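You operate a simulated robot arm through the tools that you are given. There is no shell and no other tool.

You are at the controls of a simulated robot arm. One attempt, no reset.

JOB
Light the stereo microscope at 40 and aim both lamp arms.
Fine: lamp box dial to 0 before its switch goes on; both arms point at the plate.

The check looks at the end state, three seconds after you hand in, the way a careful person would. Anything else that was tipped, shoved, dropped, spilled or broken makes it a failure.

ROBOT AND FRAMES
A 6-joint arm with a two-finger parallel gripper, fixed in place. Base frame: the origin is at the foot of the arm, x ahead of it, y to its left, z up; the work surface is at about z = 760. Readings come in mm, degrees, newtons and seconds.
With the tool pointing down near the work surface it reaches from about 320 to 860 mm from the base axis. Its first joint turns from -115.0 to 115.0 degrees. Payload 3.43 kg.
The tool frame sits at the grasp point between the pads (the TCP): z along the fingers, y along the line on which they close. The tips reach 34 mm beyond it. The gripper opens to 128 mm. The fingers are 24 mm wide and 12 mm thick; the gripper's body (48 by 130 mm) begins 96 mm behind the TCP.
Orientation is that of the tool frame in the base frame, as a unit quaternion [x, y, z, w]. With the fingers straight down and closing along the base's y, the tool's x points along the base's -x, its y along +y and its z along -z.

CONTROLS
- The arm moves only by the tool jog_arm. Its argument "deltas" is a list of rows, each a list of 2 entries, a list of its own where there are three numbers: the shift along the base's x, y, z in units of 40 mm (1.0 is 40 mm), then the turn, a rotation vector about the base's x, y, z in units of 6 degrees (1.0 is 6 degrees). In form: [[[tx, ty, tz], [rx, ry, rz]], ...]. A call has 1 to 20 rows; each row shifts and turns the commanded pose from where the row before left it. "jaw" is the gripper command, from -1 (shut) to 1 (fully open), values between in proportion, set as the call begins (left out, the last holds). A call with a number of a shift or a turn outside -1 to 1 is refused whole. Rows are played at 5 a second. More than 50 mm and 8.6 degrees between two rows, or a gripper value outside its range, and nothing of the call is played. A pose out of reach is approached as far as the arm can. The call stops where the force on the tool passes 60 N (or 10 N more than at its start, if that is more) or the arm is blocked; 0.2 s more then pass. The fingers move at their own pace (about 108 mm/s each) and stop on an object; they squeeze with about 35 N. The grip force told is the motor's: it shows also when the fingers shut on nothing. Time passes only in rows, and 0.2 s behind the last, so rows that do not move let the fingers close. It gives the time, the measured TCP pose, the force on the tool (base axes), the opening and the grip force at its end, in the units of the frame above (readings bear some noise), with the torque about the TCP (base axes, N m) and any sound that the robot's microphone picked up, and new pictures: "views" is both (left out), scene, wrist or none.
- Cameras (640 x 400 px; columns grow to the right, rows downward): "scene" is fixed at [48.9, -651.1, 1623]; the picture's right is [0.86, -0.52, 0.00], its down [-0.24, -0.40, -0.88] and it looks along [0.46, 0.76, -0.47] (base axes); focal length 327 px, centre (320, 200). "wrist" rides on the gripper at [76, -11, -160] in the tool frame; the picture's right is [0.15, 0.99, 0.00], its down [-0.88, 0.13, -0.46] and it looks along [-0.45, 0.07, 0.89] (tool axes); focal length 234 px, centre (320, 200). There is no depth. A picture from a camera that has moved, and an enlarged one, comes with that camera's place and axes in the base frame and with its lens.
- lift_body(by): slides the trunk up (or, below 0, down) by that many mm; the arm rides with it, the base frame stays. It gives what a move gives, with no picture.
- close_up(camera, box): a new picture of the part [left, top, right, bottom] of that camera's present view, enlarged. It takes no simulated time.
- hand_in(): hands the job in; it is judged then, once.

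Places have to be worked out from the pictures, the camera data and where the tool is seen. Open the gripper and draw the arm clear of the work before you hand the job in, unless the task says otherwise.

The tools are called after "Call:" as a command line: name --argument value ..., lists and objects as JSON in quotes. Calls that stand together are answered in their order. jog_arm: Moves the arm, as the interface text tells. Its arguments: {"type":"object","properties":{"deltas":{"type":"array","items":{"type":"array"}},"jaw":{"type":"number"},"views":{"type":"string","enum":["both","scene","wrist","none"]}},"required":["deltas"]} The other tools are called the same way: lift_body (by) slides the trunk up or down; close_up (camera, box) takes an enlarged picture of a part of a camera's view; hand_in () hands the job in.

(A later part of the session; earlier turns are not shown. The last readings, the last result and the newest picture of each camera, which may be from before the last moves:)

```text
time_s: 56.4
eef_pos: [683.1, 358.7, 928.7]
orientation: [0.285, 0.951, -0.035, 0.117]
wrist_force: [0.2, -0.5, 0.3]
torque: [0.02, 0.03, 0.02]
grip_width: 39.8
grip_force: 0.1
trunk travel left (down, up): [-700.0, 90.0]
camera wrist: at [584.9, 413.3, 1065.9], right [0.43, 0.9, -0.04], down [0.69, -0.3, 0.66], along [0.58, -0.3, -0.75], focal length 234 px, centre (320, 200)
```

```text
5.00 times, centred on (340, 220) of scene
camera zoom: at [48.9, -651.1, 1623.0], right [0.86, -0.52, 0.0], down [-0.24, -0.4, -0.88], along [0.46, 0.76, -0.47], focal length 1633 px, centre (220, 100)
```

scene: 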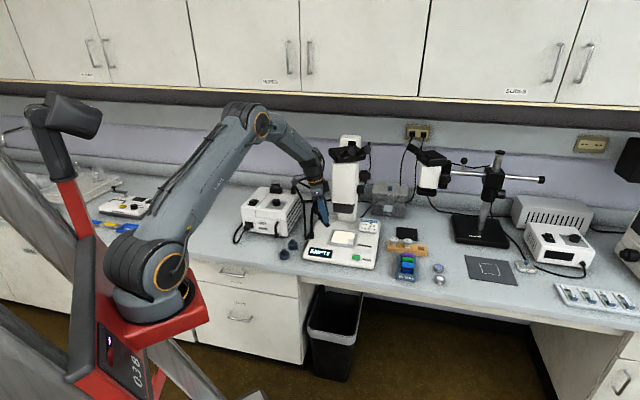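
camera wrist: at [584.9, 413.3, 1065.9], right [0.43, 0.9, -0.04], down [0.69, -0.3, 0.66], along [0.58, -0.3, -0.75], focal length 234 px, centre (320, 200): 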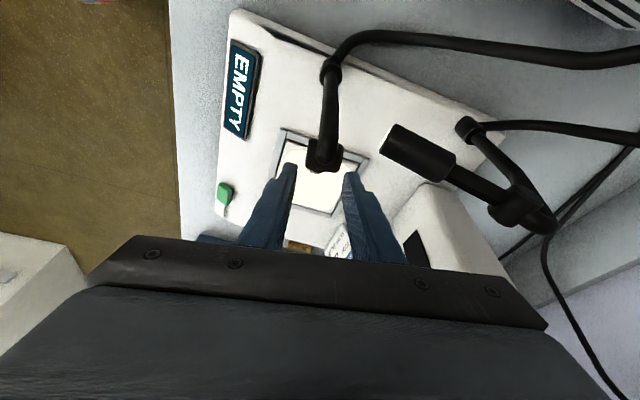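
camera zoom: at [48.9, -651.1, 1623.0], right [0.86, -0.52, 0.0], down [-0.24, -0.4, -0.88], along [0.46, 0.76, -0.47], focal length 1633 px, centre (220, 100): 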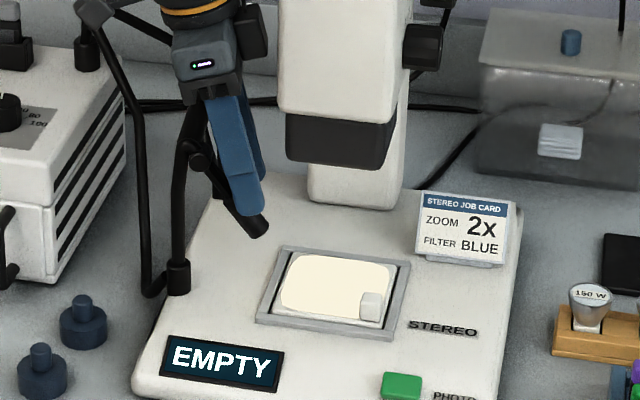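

The knuckle and head are centred between the fingers. I'll lower onto the head and close gently.

Call:
jog_arm --deltas '[[[0, 0, -0.4], [0, 0, 0]], [[0, 0, -0.4], [0, 0, 0]], [[0, 0, -0.18], [0, 0, 0]], [[0, 0, 0], [0, 0, 0]]]' --views "none"

Call:
jog_arm --deltas '[[[0, 0, 0], [0, 0, 0]], [[0, 0, 0], [0, 0, 0]], [[0, 0, 0], [0, 0, 0]]]' --jaw -1 --views "both"

Call:
close_up --camera "wrist" --box '[240, 80, 400, 220]'

Call:
close_up --camera "scene" --box '[300, 180, 380, 260]'

```text
time_s: 57.4
eef_pos: [683.9, 359.0, 888.5]
orientation: [0.286, 0.95, -0.035, 0.116]
wrist_force: [-0.9, 0.6, 0.1]
torque: [0.0, 0.05, 0.02]
grip_width: 40.1
grip_force: 0.0
trunk travel left (down, up): [-700.0, 90.0]
```

```text
time_s: 58.2
eef_pos: [683.9, 356.0, 888.2]
orientation: [0.287, 0.95, -0.036, 0.116]
wrist_force: [0.2, -3.1, -2.6]
torque: [0.23, -0.16, 0.09]
grip_width: 19.8
grip_force: 44.8
trunk travel left (down, up): [-700.0, 90.0]
camera wrist: at [584.9, 411.5, 1026.3], right [0.43, 0.9, -0.04], down [0.69, -0.3, 0.66], along [0.58, -0.3, -0.75], focal length 234 px, centre (320, 200)
```

scene: 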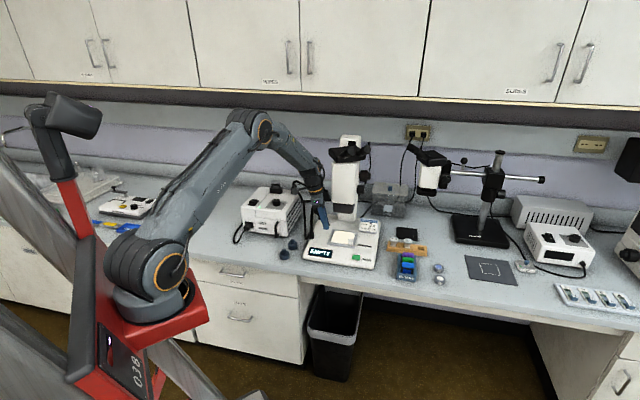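
wrist: 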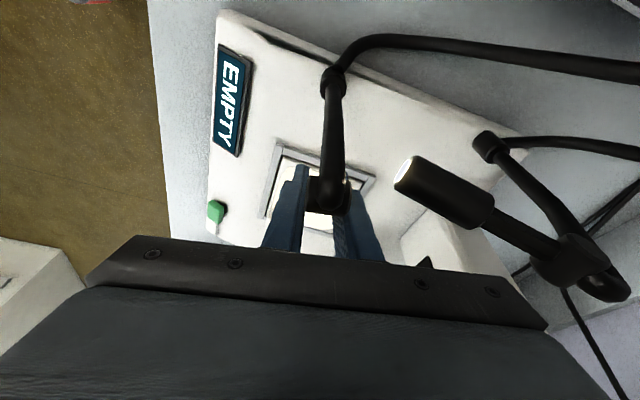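

```text
2.86 times, centred on (320, 150) of wrist
camera zoom: at [584.9, 411.5, 1026.3], right [0.43, 0.9, -0.04], down [0.69, -0.3, 0.66], along [0.58, -0.3, -0.75], focal length 669 px, centre (320, 343)
```

zoom: 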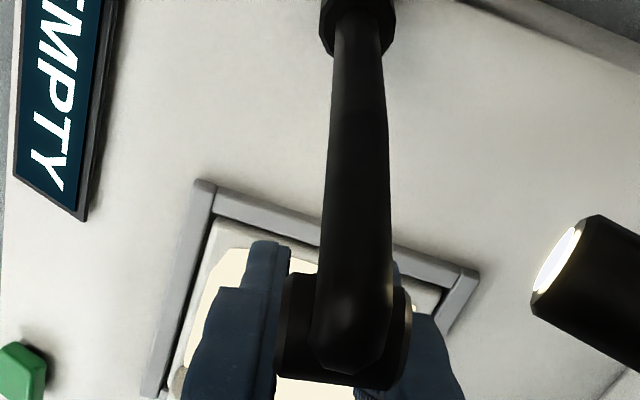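

```text
5.00 times, centred on (340, 220) of scene
camera zoom: at [48.9, -651.1, 1623.0], right [0.86, -0.52, 0.0], down [-0.24, -0.4, -0.88], along [0.46, 0.76, -0.47], focal length 1633 px, centre (220, 100)
```

zoom: 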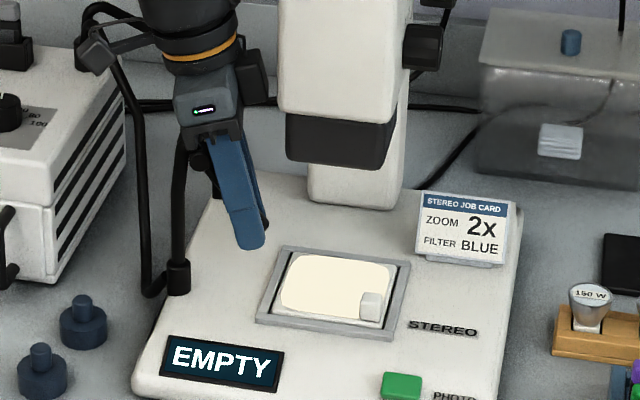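

The head is gripped (20 mm diameter) and the post, knuckle and head all lie in the tool plane, so yaw is set. Now I'll rotate it up about 7° around the knuckle.

Call:
jog_arm --deltas '[[[0.041, -0.0272, 0.0433], [-0.218, -0.328, 0]], [[0.041, -0.0272, 0.0433], [-0.218, -0.328, 0]], [[0.041, -0.0272, 0.0433], [-0.218, -0.328, 0]], [[0, 0, 0], [0, 0, 0]]]' --views "none"

Call:
jog_arm --deltas '[[[0, 0, 0], [0, 0, 0]], [[0, 0, 0], [0, 0, 0]]]' --jaw -0.375 --views "both"

Call:
close_up --camera "scene" --box '[300, 180, 380, 260]'

```text
time_s: 59.2
eef_pos: [688.4, 354.9, 892.8]
orientation: [0.282, 0.942, -0.054, 0.175]
wrist_force: [0.8, 0.8, 1.8]
torque: [0.31, 0.01, -0.06]
grip_width: 19.7
grip_force: 44.9
trunk travel left (down, up): [-700.0, 90.0]
```

```text
time_s: 59.8
eef_pos: [688.4, 354.0, 892.0]
orientation: [0.282, 0.942, -0.053, 0.175]
wrist_force: [-0.9, 0.5, -0.4]
torque: [0.0, 0.0, -0.01]
grip_width: 40.0
grip_force: 0.1
trunk travel left (down, up): [-700.0, 90.0]
camera wrist: at [576.0, 416.9, 1015.8], right [0.43, 0.9, -0.05], down [0.62, -0.25, 0.74], along [0.65, -0.35, -0.67], focal length 234 px, centre (320, 200)
```

scene: 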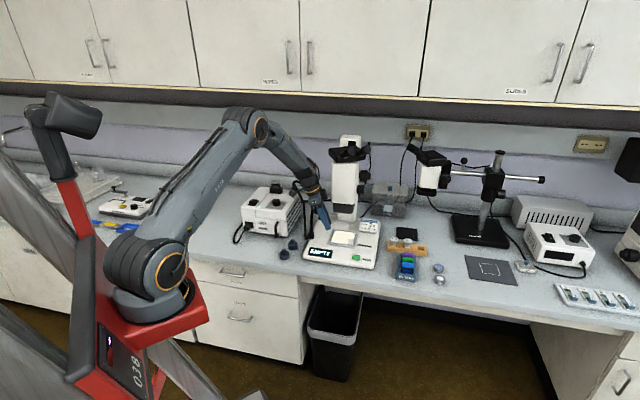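
wrist: 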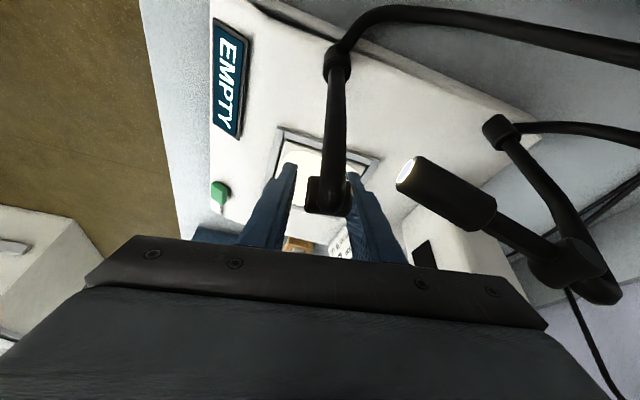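

```text
5.00 times, centred on (340, 220) of scene
camera zoom: at [48.9, -651.1, 1623.0], right [0.86, -0.52, 0.0], down [-0.24, -0.4, -0.88], along [0.46, 0.76, -0.47], focal length 1633 px, centre (220, 100)
```

zoom: 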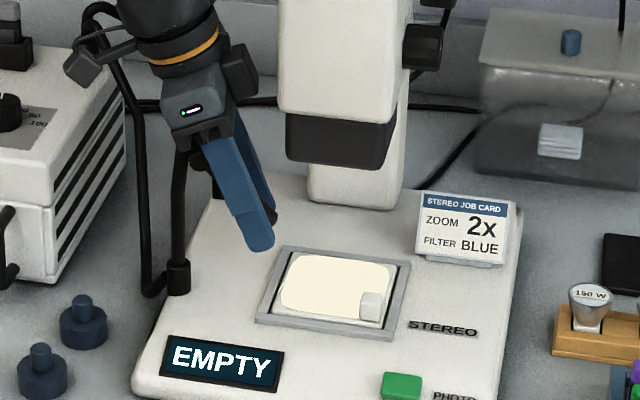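

Released. I'll rise straight up and measure arm 1's aim again.

Call:
jog_arm --deltas '[[[0, 0, 1], [0, 0, 0]], [[0, 0, 1], [0, 0, 0]], [[-0.4, 0.2, 0.8], [0, 0, 0]], [[-0.6, 0.3, 0.4], [0, 0, 0]], [[0, 0, 0], [0, 0, 0]]]'

Call:
close_up --camera "scene" --box '[320, 200, 350, 235]'

Call:
close_up --camera "scene" --box '[325, 220, 375, 255]'

Call:
close_up --camera "wrist" --box '[220, 30, 420, 190]'

```text
time_s: 61.0
eef_pos: [646.4, 374.4, 1022.4]
orientation: [0.283, 0.942, -0.052, 0.175]
wrist_force: [0.2, -0.7, -0.4]
torque: [-0.01, -0.02, 0.02]
grip_width: 40.1
grip_force: 0.0
trunk travel left (down, up): [-700.0, 90.0]
camera wrist: at [534.4, 437.5, 1145.8], right [0.43, 0.9, -0.05], down [0.62, -0.25, 0.74], along [0.65, -0.35, -0.67], focal length 234 px, centre (320, 200)
```

scene: 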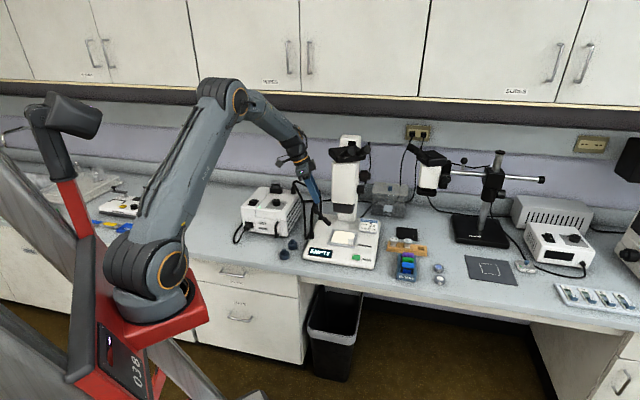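
wrist: 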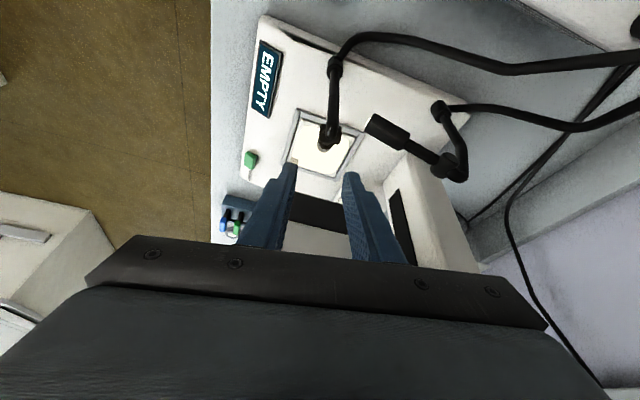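

```text
11.43 times, centred on (335, 218) of scene
camera zoom: at [48.9, -651.1, 1623.0], right [0.86, -0.52, 0.0], down [-0.24, -0.4, -0.88], along [0.46, 0.76, -0.47], focal length 3733 px, centre (149, 0)
```

zoom: 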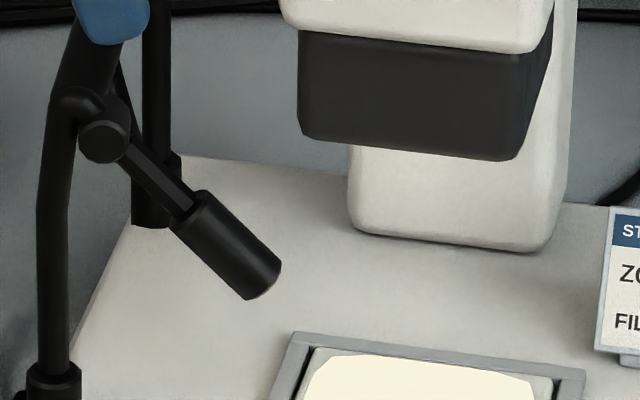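

```text
11.43 times, centred on (350, 238) of scene
camera zoom: at [48.9, -651.1, 1623.0], right [0.86, -0.52, 0.0], down [-0.24, -0.4, -0.88], along [0.46, 0.76, -0.47], focal length 3733 px, centre (-23, -229)
```

zoom: 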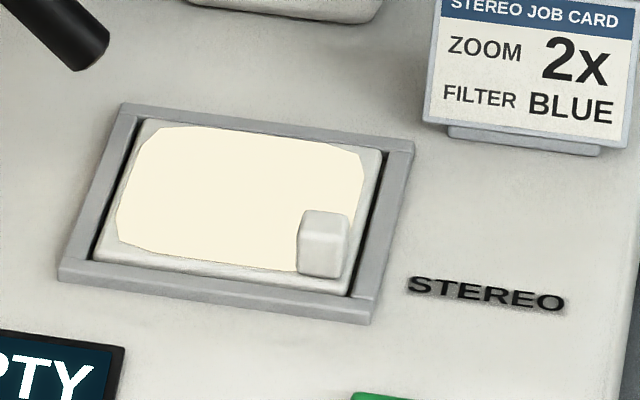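

```text
2.50 times, centred on (320, 110) of wrist
camera zoom: at [534.4, 437.5, 1145.8], right [0.43, 0.9, -0.05], down [0.62, -0.25, 0.74], along [0.65, -0.35, -0.67], focal length 585 px, centre (320, 425)
```

zoom: 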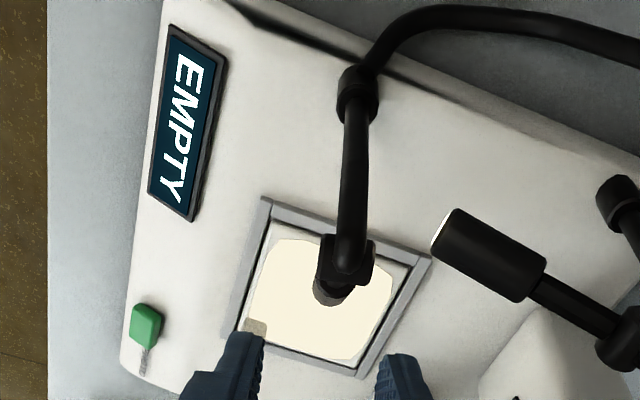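

Arm 1 now measures pitch ≈ 49° and heading −33.7°, so its axis passes through plate centre. Arm 2 (knuckle (720, 474, 958), heading −135°, pitch 22°) needs heading about −89° and pitch about 46.6°. I'll close the jaw and position above arm 2's head to push its pitch down.

Call:
jog_arm --deltas '[[[0.3, 0.806, 0], [0, 0, 0]], [[0.3, 0.806, 0], [0, 0, 0]], [[0, 0, -0.5], [0, 0, 0]], [[0, 0, 0], [0, 0, 0]]]' --jaw -1

Call:
close_up --camera "wrist" --box '[240, 60, 420, 200]'

Call:
close_up --camera "scene" --box '[290, 150, 370, 230]'

```text
time_s: 62.0
eef_pos: [672.3, 438.9, 1001.3]
orientation: [0.283, 0.942, -0.054, 0.175]
wrist_force: [-0.7, 0.8, -0.2]
torque: [-0.04, -0.02, 0.03]
grip_width: 0.0
grip_force: 32.9
trunk travel left (down, up): [-700.0, 90.0]
camera wrist: at [559.6, 502.1, 1123.8], right [0.43, 0.9, -0.05], down [0.62, -0.25, 0.74], along [0.65, -0.35, -0.67], focal length 234 px, centre (320, 200)
```

scene: 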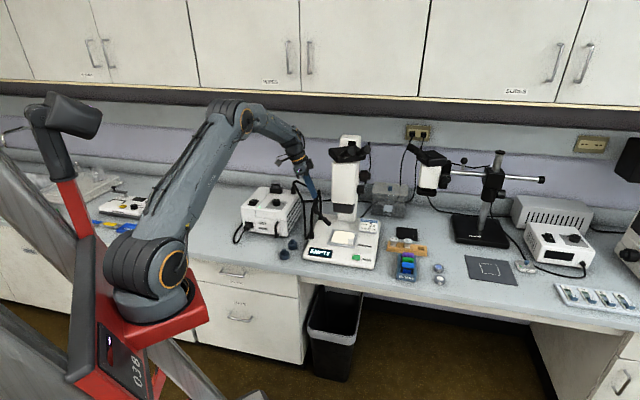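
wrist: 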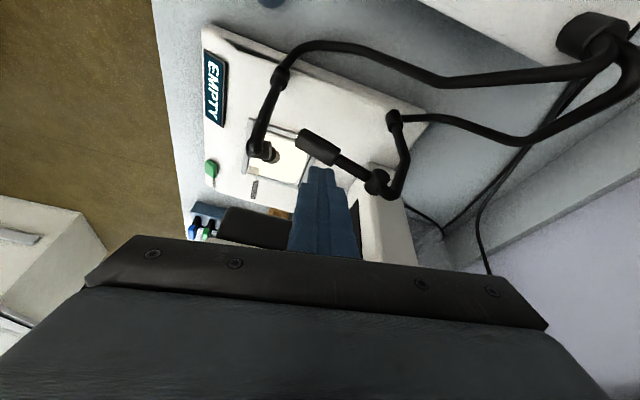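

```text
2.86 times, centred on (330, 130) of wrist
camera zoom: at [559.6, 502.1, 1123.8], right [0.43, 0.9, -0.05], down [0.62, -0.25, 0.74], along [0.65, -0.35, -0.67], focal length 669 px, centre (291, 400)
```

zoom: 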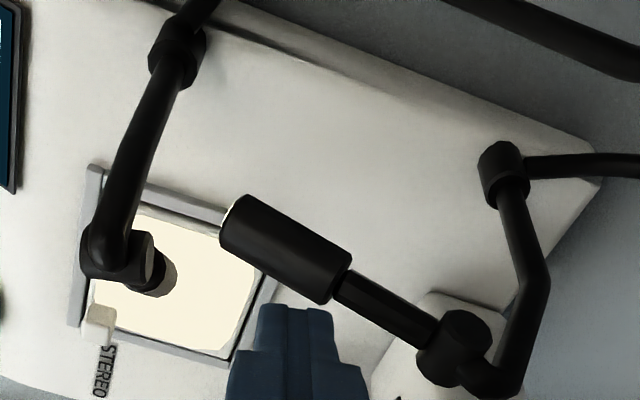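

```text
5.00 times, centred on (330, 190) of scene
camera zoom: at [48.9, -651.1, 1623.0], right [0.86, -0.52, 0.0], down [-0.24, -0.4, -0.88], along [0.46, 0.76, -0.47], focal length 1633 px, centre (270, 250)
```

zoom: 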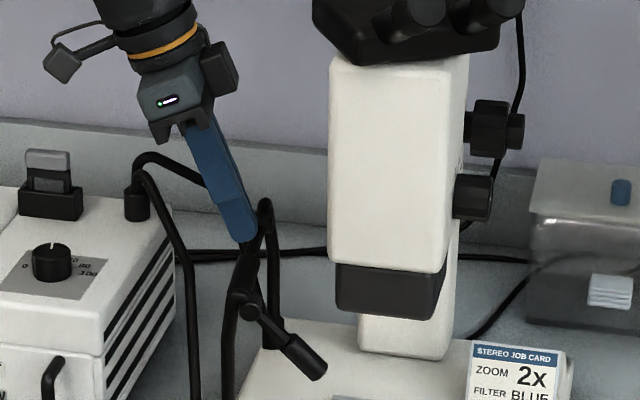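

The fingertip is aligned above arm 2's head. I'll descend and push down about 14 mm first.

Call:
jog_arm --deltas '[[[0, 0, -0.35], [0, 0, 0]], [[0, 0, -0.1], [0, 0, 0]], [[0, 0, -0.05], [0, 0, 0]], [[0, 0, -0.05], [0, 0, 0]], [[0, 0, -0.05], [0, 0, 0]], [[0, 0, -0.05], [0, 0, 0]], [[0, 0, -0.05], [0, 0, 0]], [[0, 0, -0.05], [0, 0, 0]]]' --views "wrist"

Call:
close_up --camera "wrist" --box '[240, 60, 420, 200]'

Call:
close_up --camera "scene" --box '[310, 170, 360, 220]'

```text
time_s: 63.8
eef_pos: [671.5, 438.3, 970.1]
orientation: [0.283, 0.942, -0.053, 0.175]
wrist_force: [0.6, 1.0, 1.5]
torque: [-0.02, -0.01, -0.02]
grip_width: 0.0
grip_force: 33.3
trunk travel left (down, up): [-700.0, 90.0]
camera wrist: at [559.3, 501.3, 1093.1], right [0.43, 0.9, -0.05], down [0.62, -0.25, 0.74], along [0.65, -0.35, -0.67], focal length 234 px, centre (320, 200)
```

wrist: 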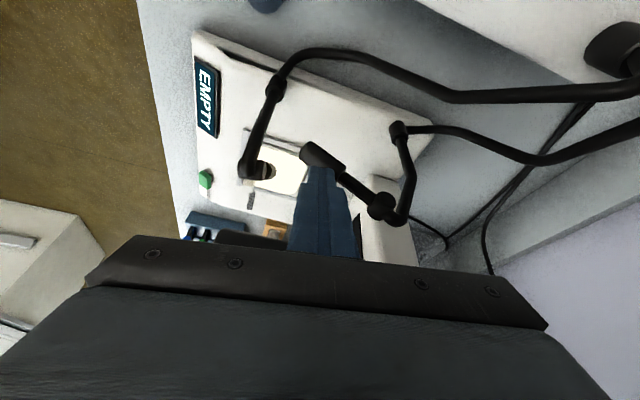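

```text
2.86 times, centred on (330, 130) of wrist
camera zoom: at [559.3, 501.3, 1093.1], right [0.43, 0.9, -0.05], down [0.62, -0.25, 0.74], along [0.65, -0.35, -0.67], focal length 669 px, centre (291, 400)
```

zoom: 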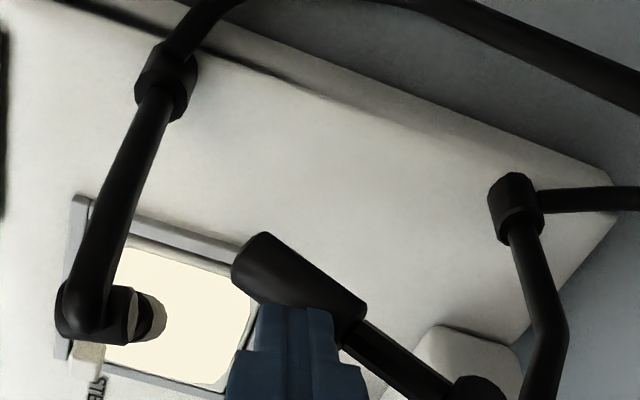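

```text
8.00 times, centred on (335, 195) of scene
camera zoom: at [48.9, -651.1, 1623.0], right [0.86, -0.52, 0.0], down [-0.24, -0.4, -0.88], along [0.46, 0.76, -0.47], focal length 2613 px, centre (200, 240)
```

zoom: 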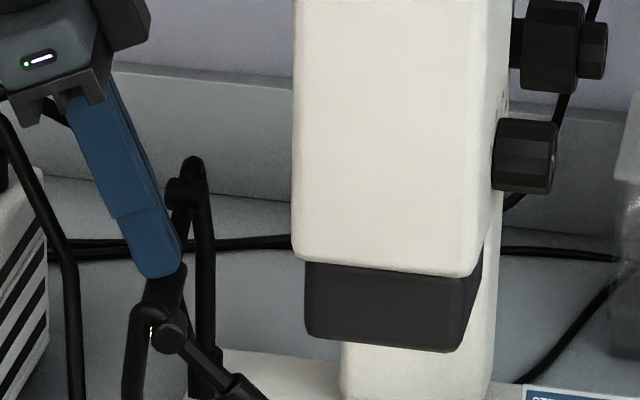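

Pitch is now about 35°. I'll continue down about 13 mm.

Call:
jog_arm --deltas '[[[0, 0, -0.055], [0, 0, 0]], [[0, 0, -0.055], [0, 0, 0]], [[0, 0, -0.055], [0, 0, 0]], [[0, 0, -0.055], [0, 0, 0]], [[0, 0, -0.055], [0, 0, 0]], [[0, 0, -0.05], [0, 0, 0]]]' --views "wrist"

Call:
close_up --camera "wrist" --box '[240, 60, 420, 220]'

```text
time_s: 65.2
eef_pos: [671.5, 438.9, 956.7]
orientation: [0.283, 0.942, -0.052, 0.175]
wrist_force: [-0.3, 0.1, 1.1]
torque: [0.01, -0.01, -0.01]
grip_width: 0.2
grip_force: 32.7
trunk travel left (down, up): [-700.0, 90.0]
camera wrist: at [559.6, 501.2, 1080.1], right [0.43, 0.9, -0.05], down [0.62, -0.25, 0.74], along [0.65, -0.35, -0.67], focal length 234 px, centre (320, 200)
```

wrist: 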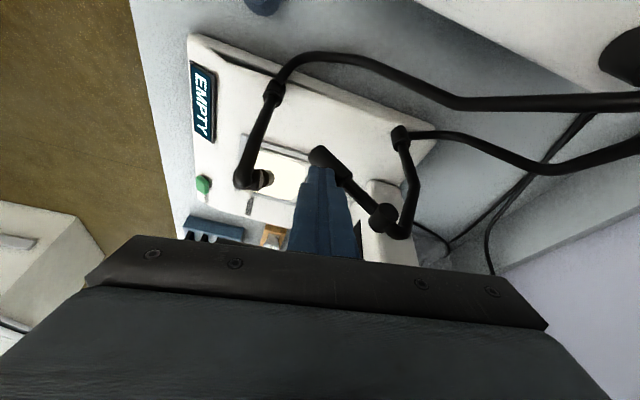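

```text
2.50 times, centred on (330, 140) of wrist
camera zoom: at [559.6, 501.2, 1080.1], right [0.43, 0.9, -0.05], down [0.62, -0.25, 0.74], along [0.65, -0.35, -0.67], focal length 585 px, centre (295, 350)
```

zoom: 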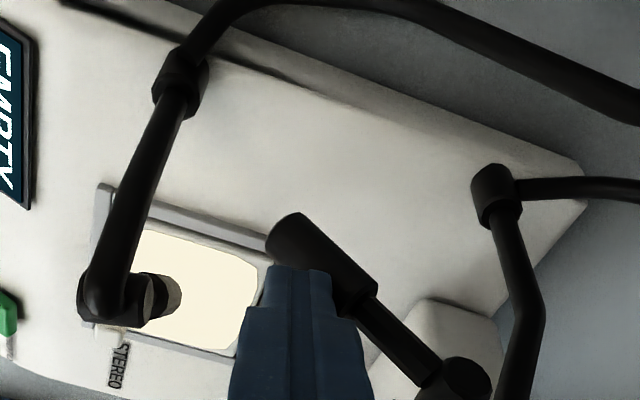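

Arm 2's pitch is now about 46°. To yaw it I'll push on the flat end of its knuckle (which doesn't disturb pitch), sweeping +46° around its post at about (749, 501). I'll lift and reposition to the trailing side of the knuckle.

Call:
jog_arm --deltas '[[[0, 0, 1], [0, 0, 0]], [[0, 0, 1], [0, 0, 0]], [[0.144, 0.651, 0], [0, 0, 0.715]], [[0.144, 0.651, 0], [0, 0, 0.715]], [[0, 0, -0.6], [0, 0, 0]], [[0, 0, 0], [0, 0, 0]]]'

Call:
close_up --camera "wrist" --box '[240, 40, 440, 200]'

Call:
close_up --camera "scene" --box '[290, 150, 370, 230]'

```text
time_s: 66.6
eef_pos: [683.8, 491.0, 1014.2]
orientation: [0.212, 0.96, -0.04, 0.179]
wrist_force: [-0.1, -0.3, -0.3]
torque: [0.01, -0.02, -0.02]
grip_width: 0.3
grip_force: 33.0
trunk travel left (down, up): [-700.0, 90.0]
camera wrist: at [562.9, 535.8, 1137.3], right [0.29, 0.95, -0.05], down [0.65, -0.16, 0.74], along [0.7, -0.25, -0.67], focal length 234 px, centre (320, 200)
```

scene: 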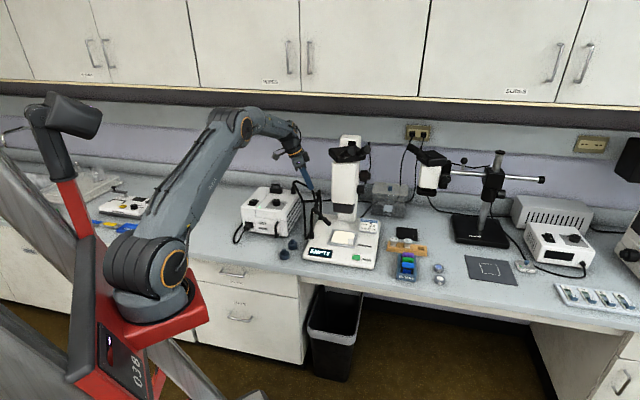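
wrist: 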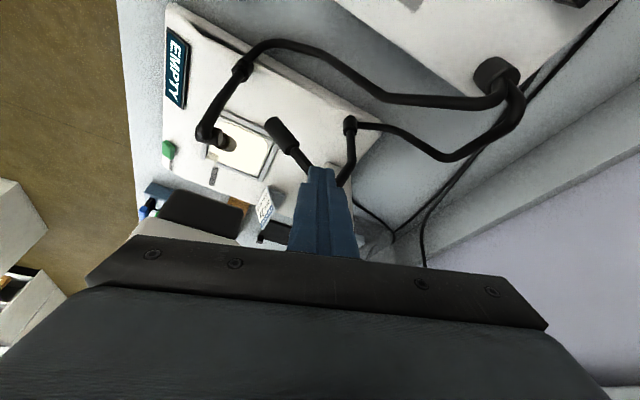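

```text
2.50 times, centred on (340, 120) of wrist
camera zoom: at [562.9, 535.8, 1137.3], right [0.29, 0.95, -0.05], down [0.65, -0.16, 0.74], along [0.7, -0.25, -0.67], focal length 585 px, centre (270, 400)
```

zoom: 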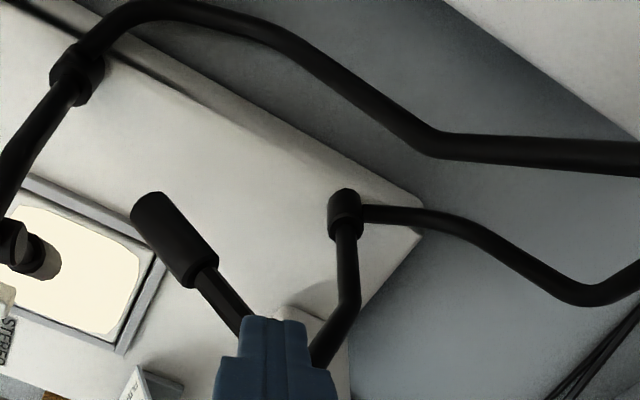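

```text
5.00 times, centred on (330, 190) of scene
camera zoom: at [48.9, -651.1, 1623.0], right [0.86, -0.52, 0.0], down [-0.24, -0.4, -0.88], along [0.46, 0.76, -0.47], focal length 1633 px, centre (270, 250)
```

zoom: 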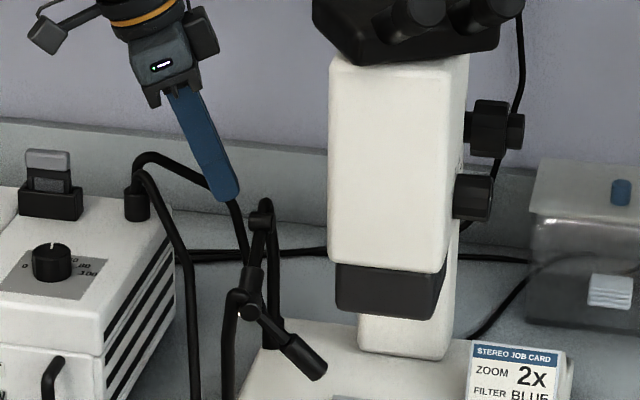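

The finger is behind the knuckle with about 8 mm of gap. I'll lower to the knuckle's height.

Call:
jog_arm --deltas '[[[0, 0, -0.6], [0, 0, 0]], [[0, 0, -0.6], [0, 0, 0]], [[0, 0, 0], [0, 0, 0]]]'

Call:
close_up --camera "wrist" --box '[240, 60, 440, 220]'

Call:
close_up --camera "scene" --box '[305, 165, 355, 215]'

```text
time_s: 67.4
eef_pos: [682.9, 489.9, 966.5]
orientation: [0.212, 0.96, -0.04, 0.179]
wrist_force: [0.1, 0.7, -0.9]
torque: [0.03, -0.02, -0.01]
grip_width: 0.1
grip_force: 33.0
trunk travel left (down, up): [-700.0, 90.0]
camera wrist: at [562.0, 534.9, 1089.2], right [0.29, 0.95, -0.05], down [0.65, -0.16, 0.74], along [0.7, -0.25, -0.67], focal length 234 px, centre (320, 200)
```

scene: 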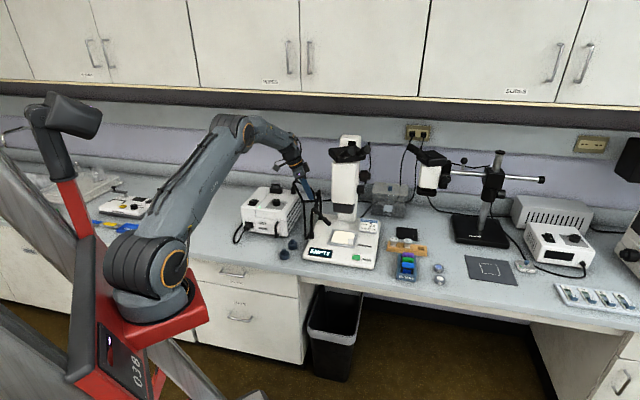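
wrist: 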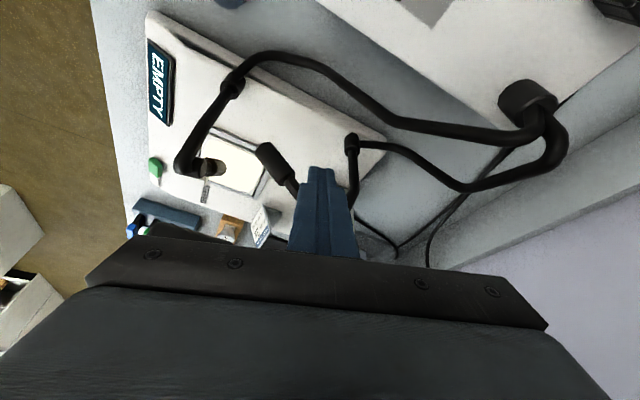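

```text
2.50 times, centred on (340, 140) of wrist
camera zoom: at [562.0, 534.9, 1089.2], right [0.29, 0.95, -0.05], down [0.65, -0.16, 0.74], along [0.7, -0.25, -0.67], focal length 585 px, centre (270, 350)
```

zoom: 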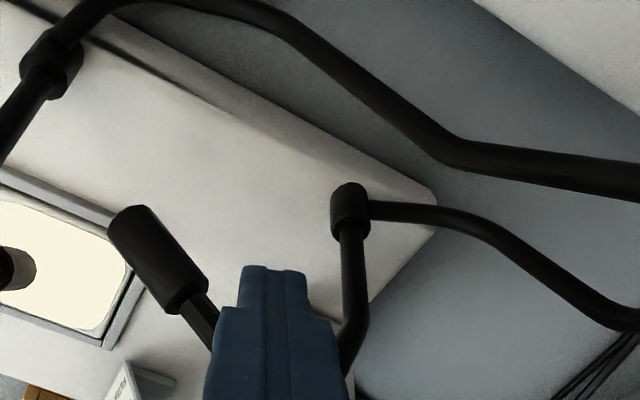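

```text
8.00 times, centred on (330, 190) of scene
camera zoom: at [48.9, -651.1, 1623.0], right [0.86, -0.52, 0.0], down [-0.24, -0.4, -0.88], along [0.46, 0.76, -0.47], focal length 2613 px, centre (240, 280)
```

zoom: 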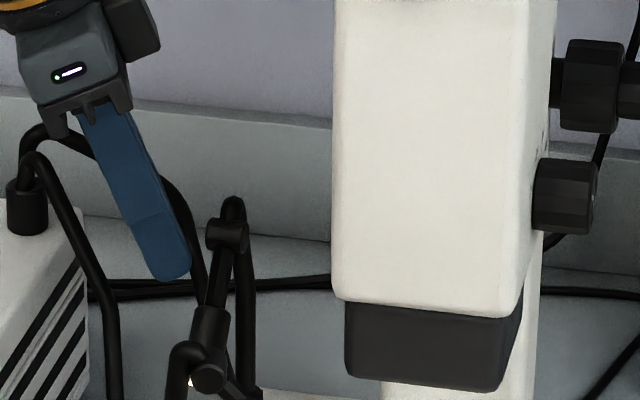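

The finger is about 10 mm from the knuckle's end face. I'll push along the arc for the first half, rotating with it.

Call:
jog_arm --deltas '[[[0.091, -0.0425, 0], [0, 0, 0]], [[0.091, -0.0425, 0], [0, 0, 0]], [[0.066, -0.0725, 0], [0, 0, 0.4]], [[0.066, -0.0725, 0], [0, 0, 0.4]], [[0.066, -0.0725, 0], [0, 0, 0.4]], [[0.066, -0.0725, 0], [0, 0, 0.4]], [[0.066, -0.0725, 0], [0, 0, 0.4]], [[0, 0, 0], [0, 0, 0]]]'

Call:
close_up --camera "wrist" --box '[240, 60, 440, 220]'

Call:
close_up --camera "scene" --box '[305, 165, 375, 225]'

```text
time_s: 69.2
eef_pos: [704.2, 472.1, 966.0]
orientation: [0.11, 0.977, -0.021, 0.182]
wrist_force: [-0.9, 2.2, -2.5]
torque: [0.1, 0.07, 0.0]
grip_width: 0.0
grip_force: 33.1
trunk travel left (down, up): [-700.0, 90.0]
camera wrist: at [577.1, 491.3, 1089.2], right [0.09, 0.99, -0.05], down [0.67, -0.02, 0.74], along [0.74, -0.1, -0.67], focal length 234 px, centre (320, 200)
```

scene: 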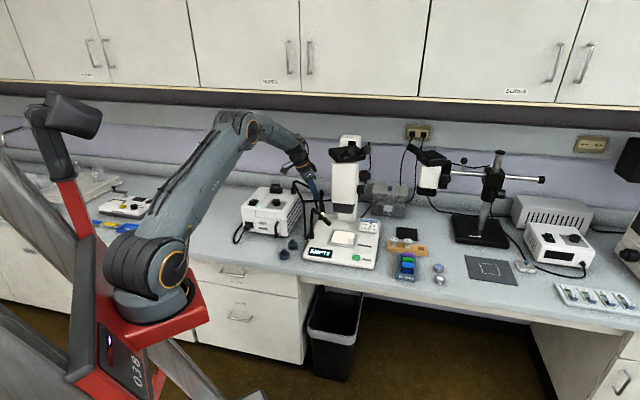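
wrist: 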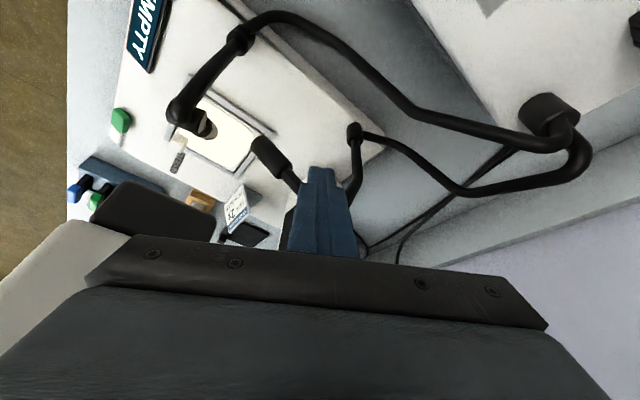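

```text
2.50 times, centred on (340, 140) of wrist
camera zoom: at [577.1, 491.3, 1089.2], right [0.09, 0.99, -0.05], down [0.67, -0.02, 0.74], along [0.74, -0.1, -0.67], focal length 585 px, centre (270, 350)
```

zoom: 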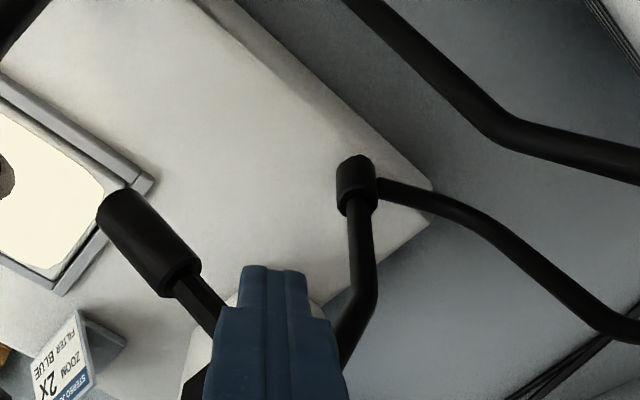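

```text
6.67 times, centred on (340, 195) of scene
camera zoom: at [48.9, -651.1, 1623.0], right [0.86, -0.52, 0.0], down [-0.24, -0.4, -0.88], along [0.46, 0.76, -0.47], focal length 2178 px, centre (187, 233)
```

zoom: 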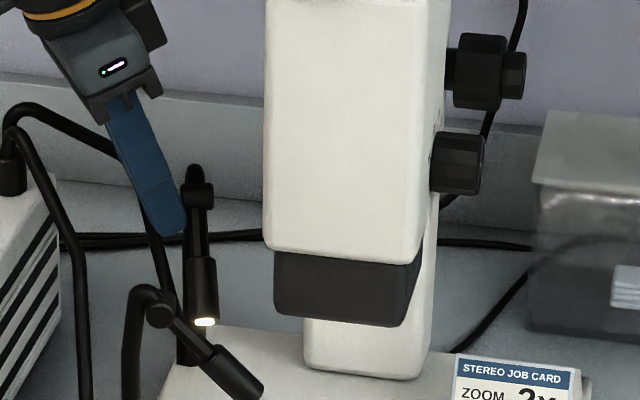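

Arm 2 is rotating as planned (about −118° now). I'll continue along the arc toward −89°.

Call:
jog_arm --deltas '[[[0.081, -0.0575, 0], [0, 0, 0.433]], [[0.081, -0.0575, 0], [0, 0, 0.433]], [[0.081, -0.0575, 0], [0, 0, 0.433]], [[0.081, -0.0575, 0], [0, 0, 0.433]], [[0.081, -0.0575, 0], [0, 0, 0.433]], [[0, 0, 0], [0, 0, 0]]]'

Call:
close_up --camera "wrist" --box '[200, 60, 400, 220]'

Call:
close_up --camera "scene" --box '[305, 165, 375, 235]'

```text
time_s: 70.6
eef_pos: [719.6, 459.8, 965.2]
orientation: [-0.001, 0.983, -0.001, 0.183]
wrist_force: [-1.5, 1.5, -1.0]
torque: [0.03, -0.02, 0.02]
grip_width: 0.2
grip_force: 33.5
trunk travel left (down, up): [-700.0, 90.0]
camera wrist: at [592.3, 450.5, 1088.6], right [-0.14, 0.99, -0.05], down [0.66, 0.13, 0.74], along [0.74, 0.07, -0.67], focal length 234 px, centre (320, 200)
```

scene: 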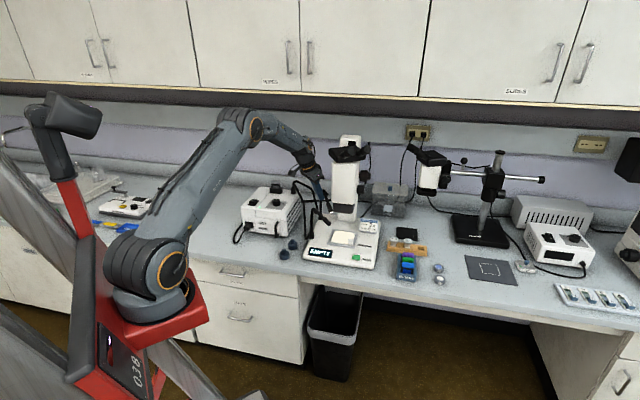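
wrist: 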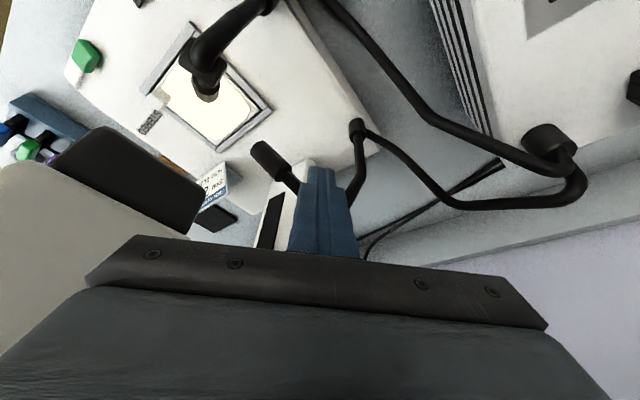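

```text
2.50 times, centred on (300, 140) of wrist
camera zoom: at [592.3, 450.5, 1088.6], right [-0.14, 0.99, -0.05], down [0.66, 0.13, 0.74], along [0.74, 0.07, -0.67], focal length 585 px, centre (370, 350)
```

zoom: 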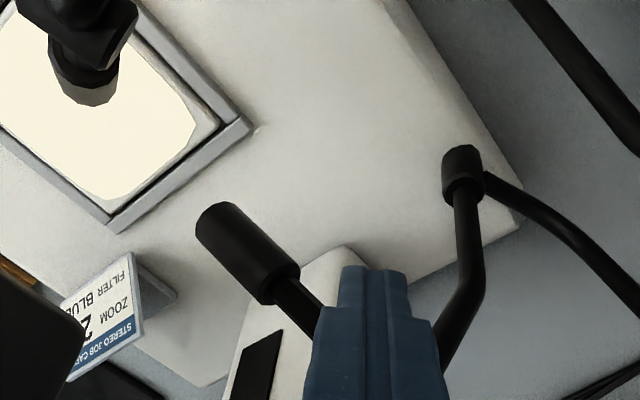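

```text
5.71 times, centred on (340, 200) of scene
camera zoom: at [48.9, -651.1, 1623.0], right [0.86, -0.52, 0.0], down [-0.24, -0.4, -0.88], along [0.46, 0.76, -0.47], focal length 1867 px, centre (206, 200)
```

zoom: 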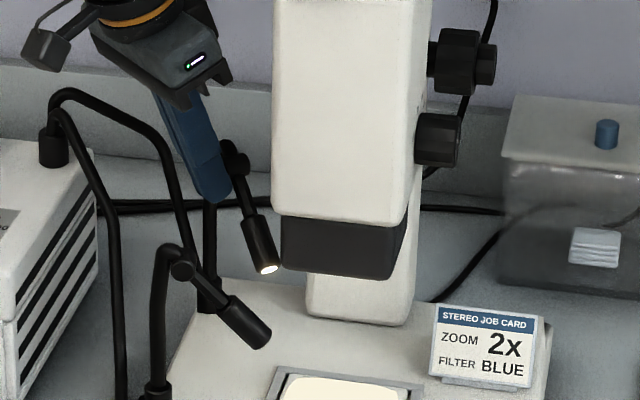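

Arm 2's head now points close to the plate. I'll back off, rise, and move to a vantage point to measure its heading and pitch.

Call:
jog_arm --deltas '[[[-0.3, 0, 0], [0, 0, 0]], [[-0.2, 0, 0.8], [0, 0, 0]], [[-0.2, 0, 0.9], [0, 0, 0]], [[-0.4, -0.2, 0.8], [0, 0, 0]], [[-0.4, -0.4, 0.5], [0, 0, 0]], [[-0.4, -0.4, 0], [0, 0, 0]], [[0, 0, 0], [0, 0, 0]]]'

Call:
close_up --camera "wrist" --box '[200, 40, 420, 210]'

Call:
close_up --camera "scene" --box '[315, 175, 365, 235]'

```text
time_s: 72.2
eef_pos: [644.8, 421.7, 1083.3]
orientation: [-0.001, 0.983, -0.001, 0.183]
wrist_force: [-0.5, -0.1, -0.1]
torque: [-0.05, -0.01, 0.07]
grip_width: 0.0
grip_force: 33.2
trunk travel left (down, up): [-700.0, 90.0]
camera wrist: at [516.9, 410.7, 1207.3], right [-0.14, 0.99, -0.05], down [0.66, 0.13, 0.74], along [0.74, 0.07, -0.67], focal length 234 px, centre (320, 200)
```

scene: 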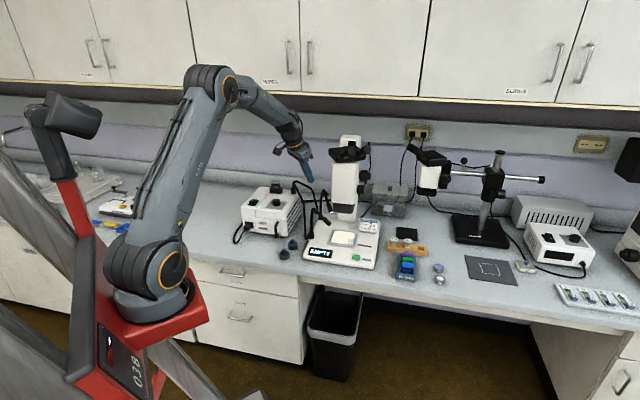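
wrist: 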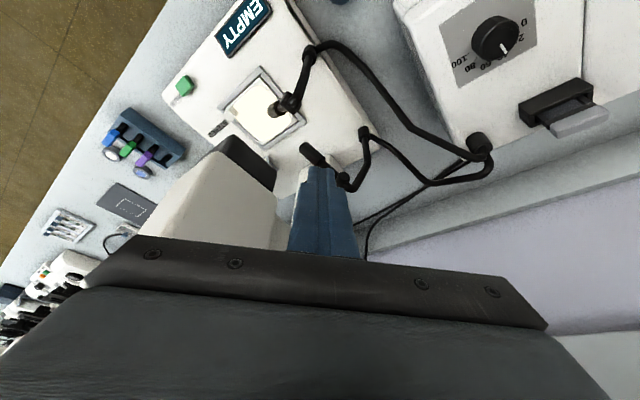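

```text
2.35 times, centred on (310, 125) of wrist
camera zoom: at [516.9, 410.7, 1207.3], right [-0.14, 0.99, -0.05], down [0.66, 0.13, 0.74], along [0.74, 0.07, -0.67], focal length 551 px, centre (344, 376)
```

zoom: 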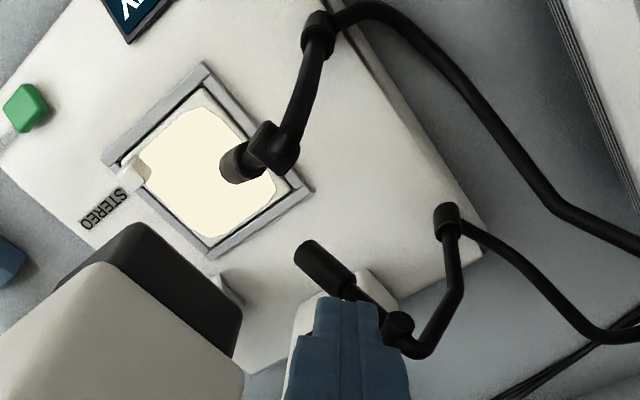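

```text
6.67 times, centred on (340, 205) of scene
camera zoom: at [48.9, -651.1, 1623.0], right [0.86, -0.52, 0.0], down [-0.24, -0.4, -0.88], along [0.46, 0.76, -0.47], focal length 2178 px, centre (187, 167)
```

zoom: 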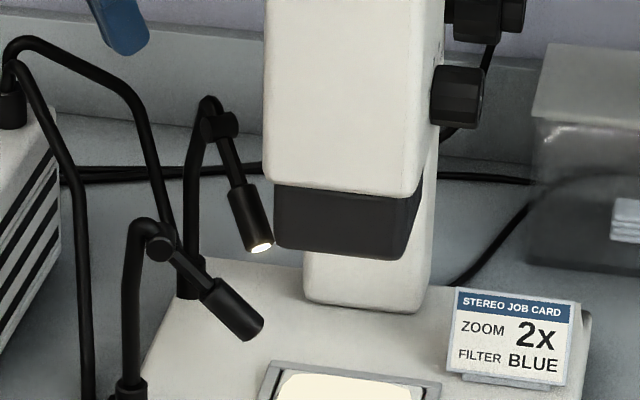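

Call:
close_up --camera "scene" --box '[335, 185, 360, 217]'

Call:
close_up --camera "wrist" --box '[290, 80, 390, 200]'

```text
12.50 times, centred on (348, 201) of scene
camera zoom: at [48.9, -651.1, 1623.0], right [0.86, -0.52, 0.0], down [-0.24, -0.4, -0.88], along [0.46, 0.76, -0.47], focal length 4083 px, centre (-24, 188)
```

zoom: 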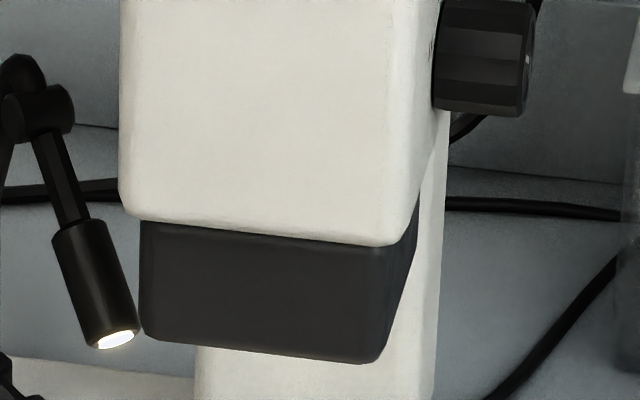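

```text
3.33 times, centred on (340, 140) of wrist
camera zoom: at [516.9, 410.7, 1207.3], right [-0.14, 0.99, -0.05], down [0.66, 0.13, 0.74], along [0.74, 0.07, -0.67], focal length 781 px, centre (253, 400)
```

zoom: 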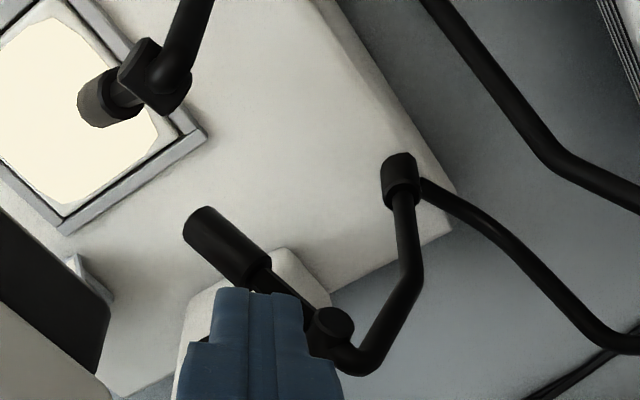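

Best estimate for arm 2: heading ≈ −95°, pitch ≈ 44.5°, so its axis lands about 20 mm from plate centre. I'll go back behind the knuckle and push about 4 mm further to fix the remaining ~5.5° of yaw.

Call:
jog_arm --deltas '[[[0.736, 0.5, 0], [0, 0, 0]], [[0.736, 0.5, 0], [0, 0, 0]], [[0, 0, -1], [0, 0, 0]], [[0, 0, -1], [0, 0, 0]], [[0, 0, -1], [0, 0, 0]], [[0, 0, 0], [0, 0, 0]]]'

Call:
close_up --camera "scene" --box '[310, 170, 360, 230]'

Call:
close_up --camera "wrist" --box '[220, 80, 400, 220]'

```text
time_s: 73.6
eef_pos: [703.9, 461.1, 965.4]
orientation: [-0.001, 0.983, -0.001, 0.183]
wrist_force: [1.0, 0.7, 0.6]
torque: [0.01, 0.01, 0.0]
grip_width: 0.0
grip_force: 32.7
trunk travel left (down, up): [-700.0, 90.0]
camera wrist: at [575.5, 451.6, 1087.3], right [-0.14, 0.99, -0.05], down [0.66, 0.13, 0.74], along [0.74, 0.07, -0.67], focal length 234 px, centre (320, 200)
```

scene: 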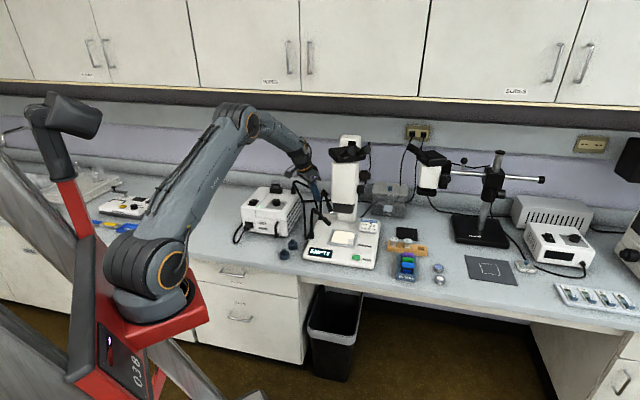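
wrist: 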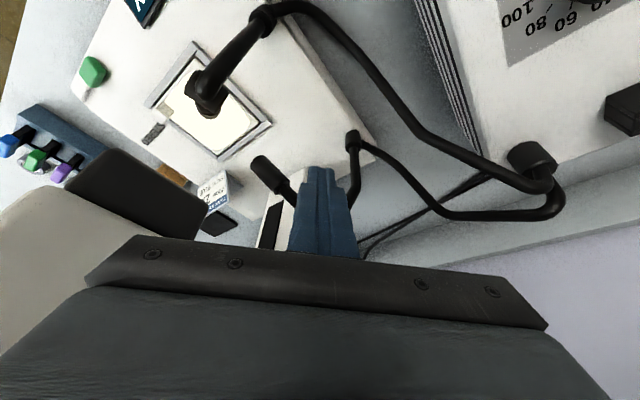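

```text
6.67 times, centred on (335, 200) of scene
camera zoom: at [48.9, -651.1, 1623.0], right [0.86, -0.52, 0.0], down [-0.24, -0.4, -0.88], along [0.46, 0.76, -0.47], focal length 2178 px, centre (220, 200)
```

zoom: 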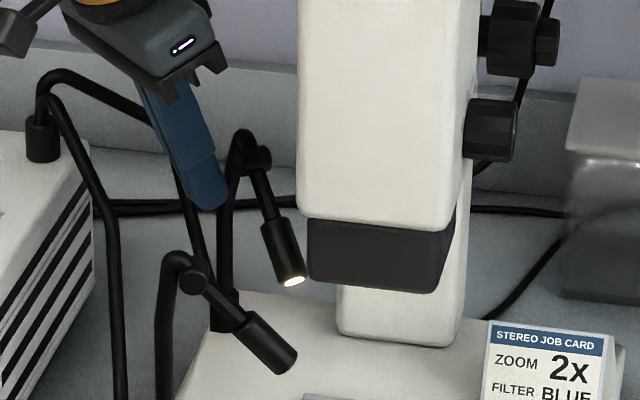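

```text
2.86 times, centred on (310, 150) of wrist
camera zoom: at [575.5, 451.6, 1087.3], right [-0.14, 0.99, -0.05], down [0.66, 0.13, 0.74], along [0.74, 0.07, -0.67], focal length 669 px, centre (349, 343)
```

zoom: 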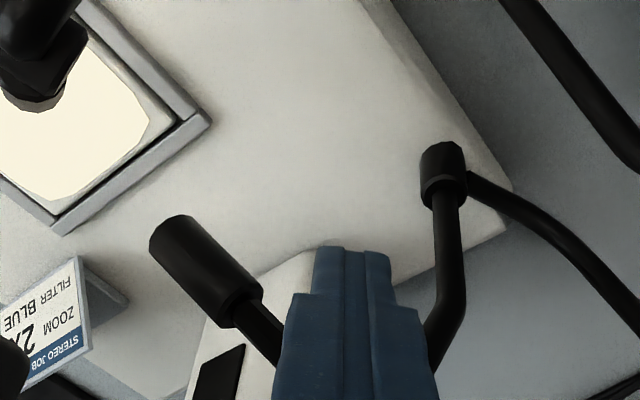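

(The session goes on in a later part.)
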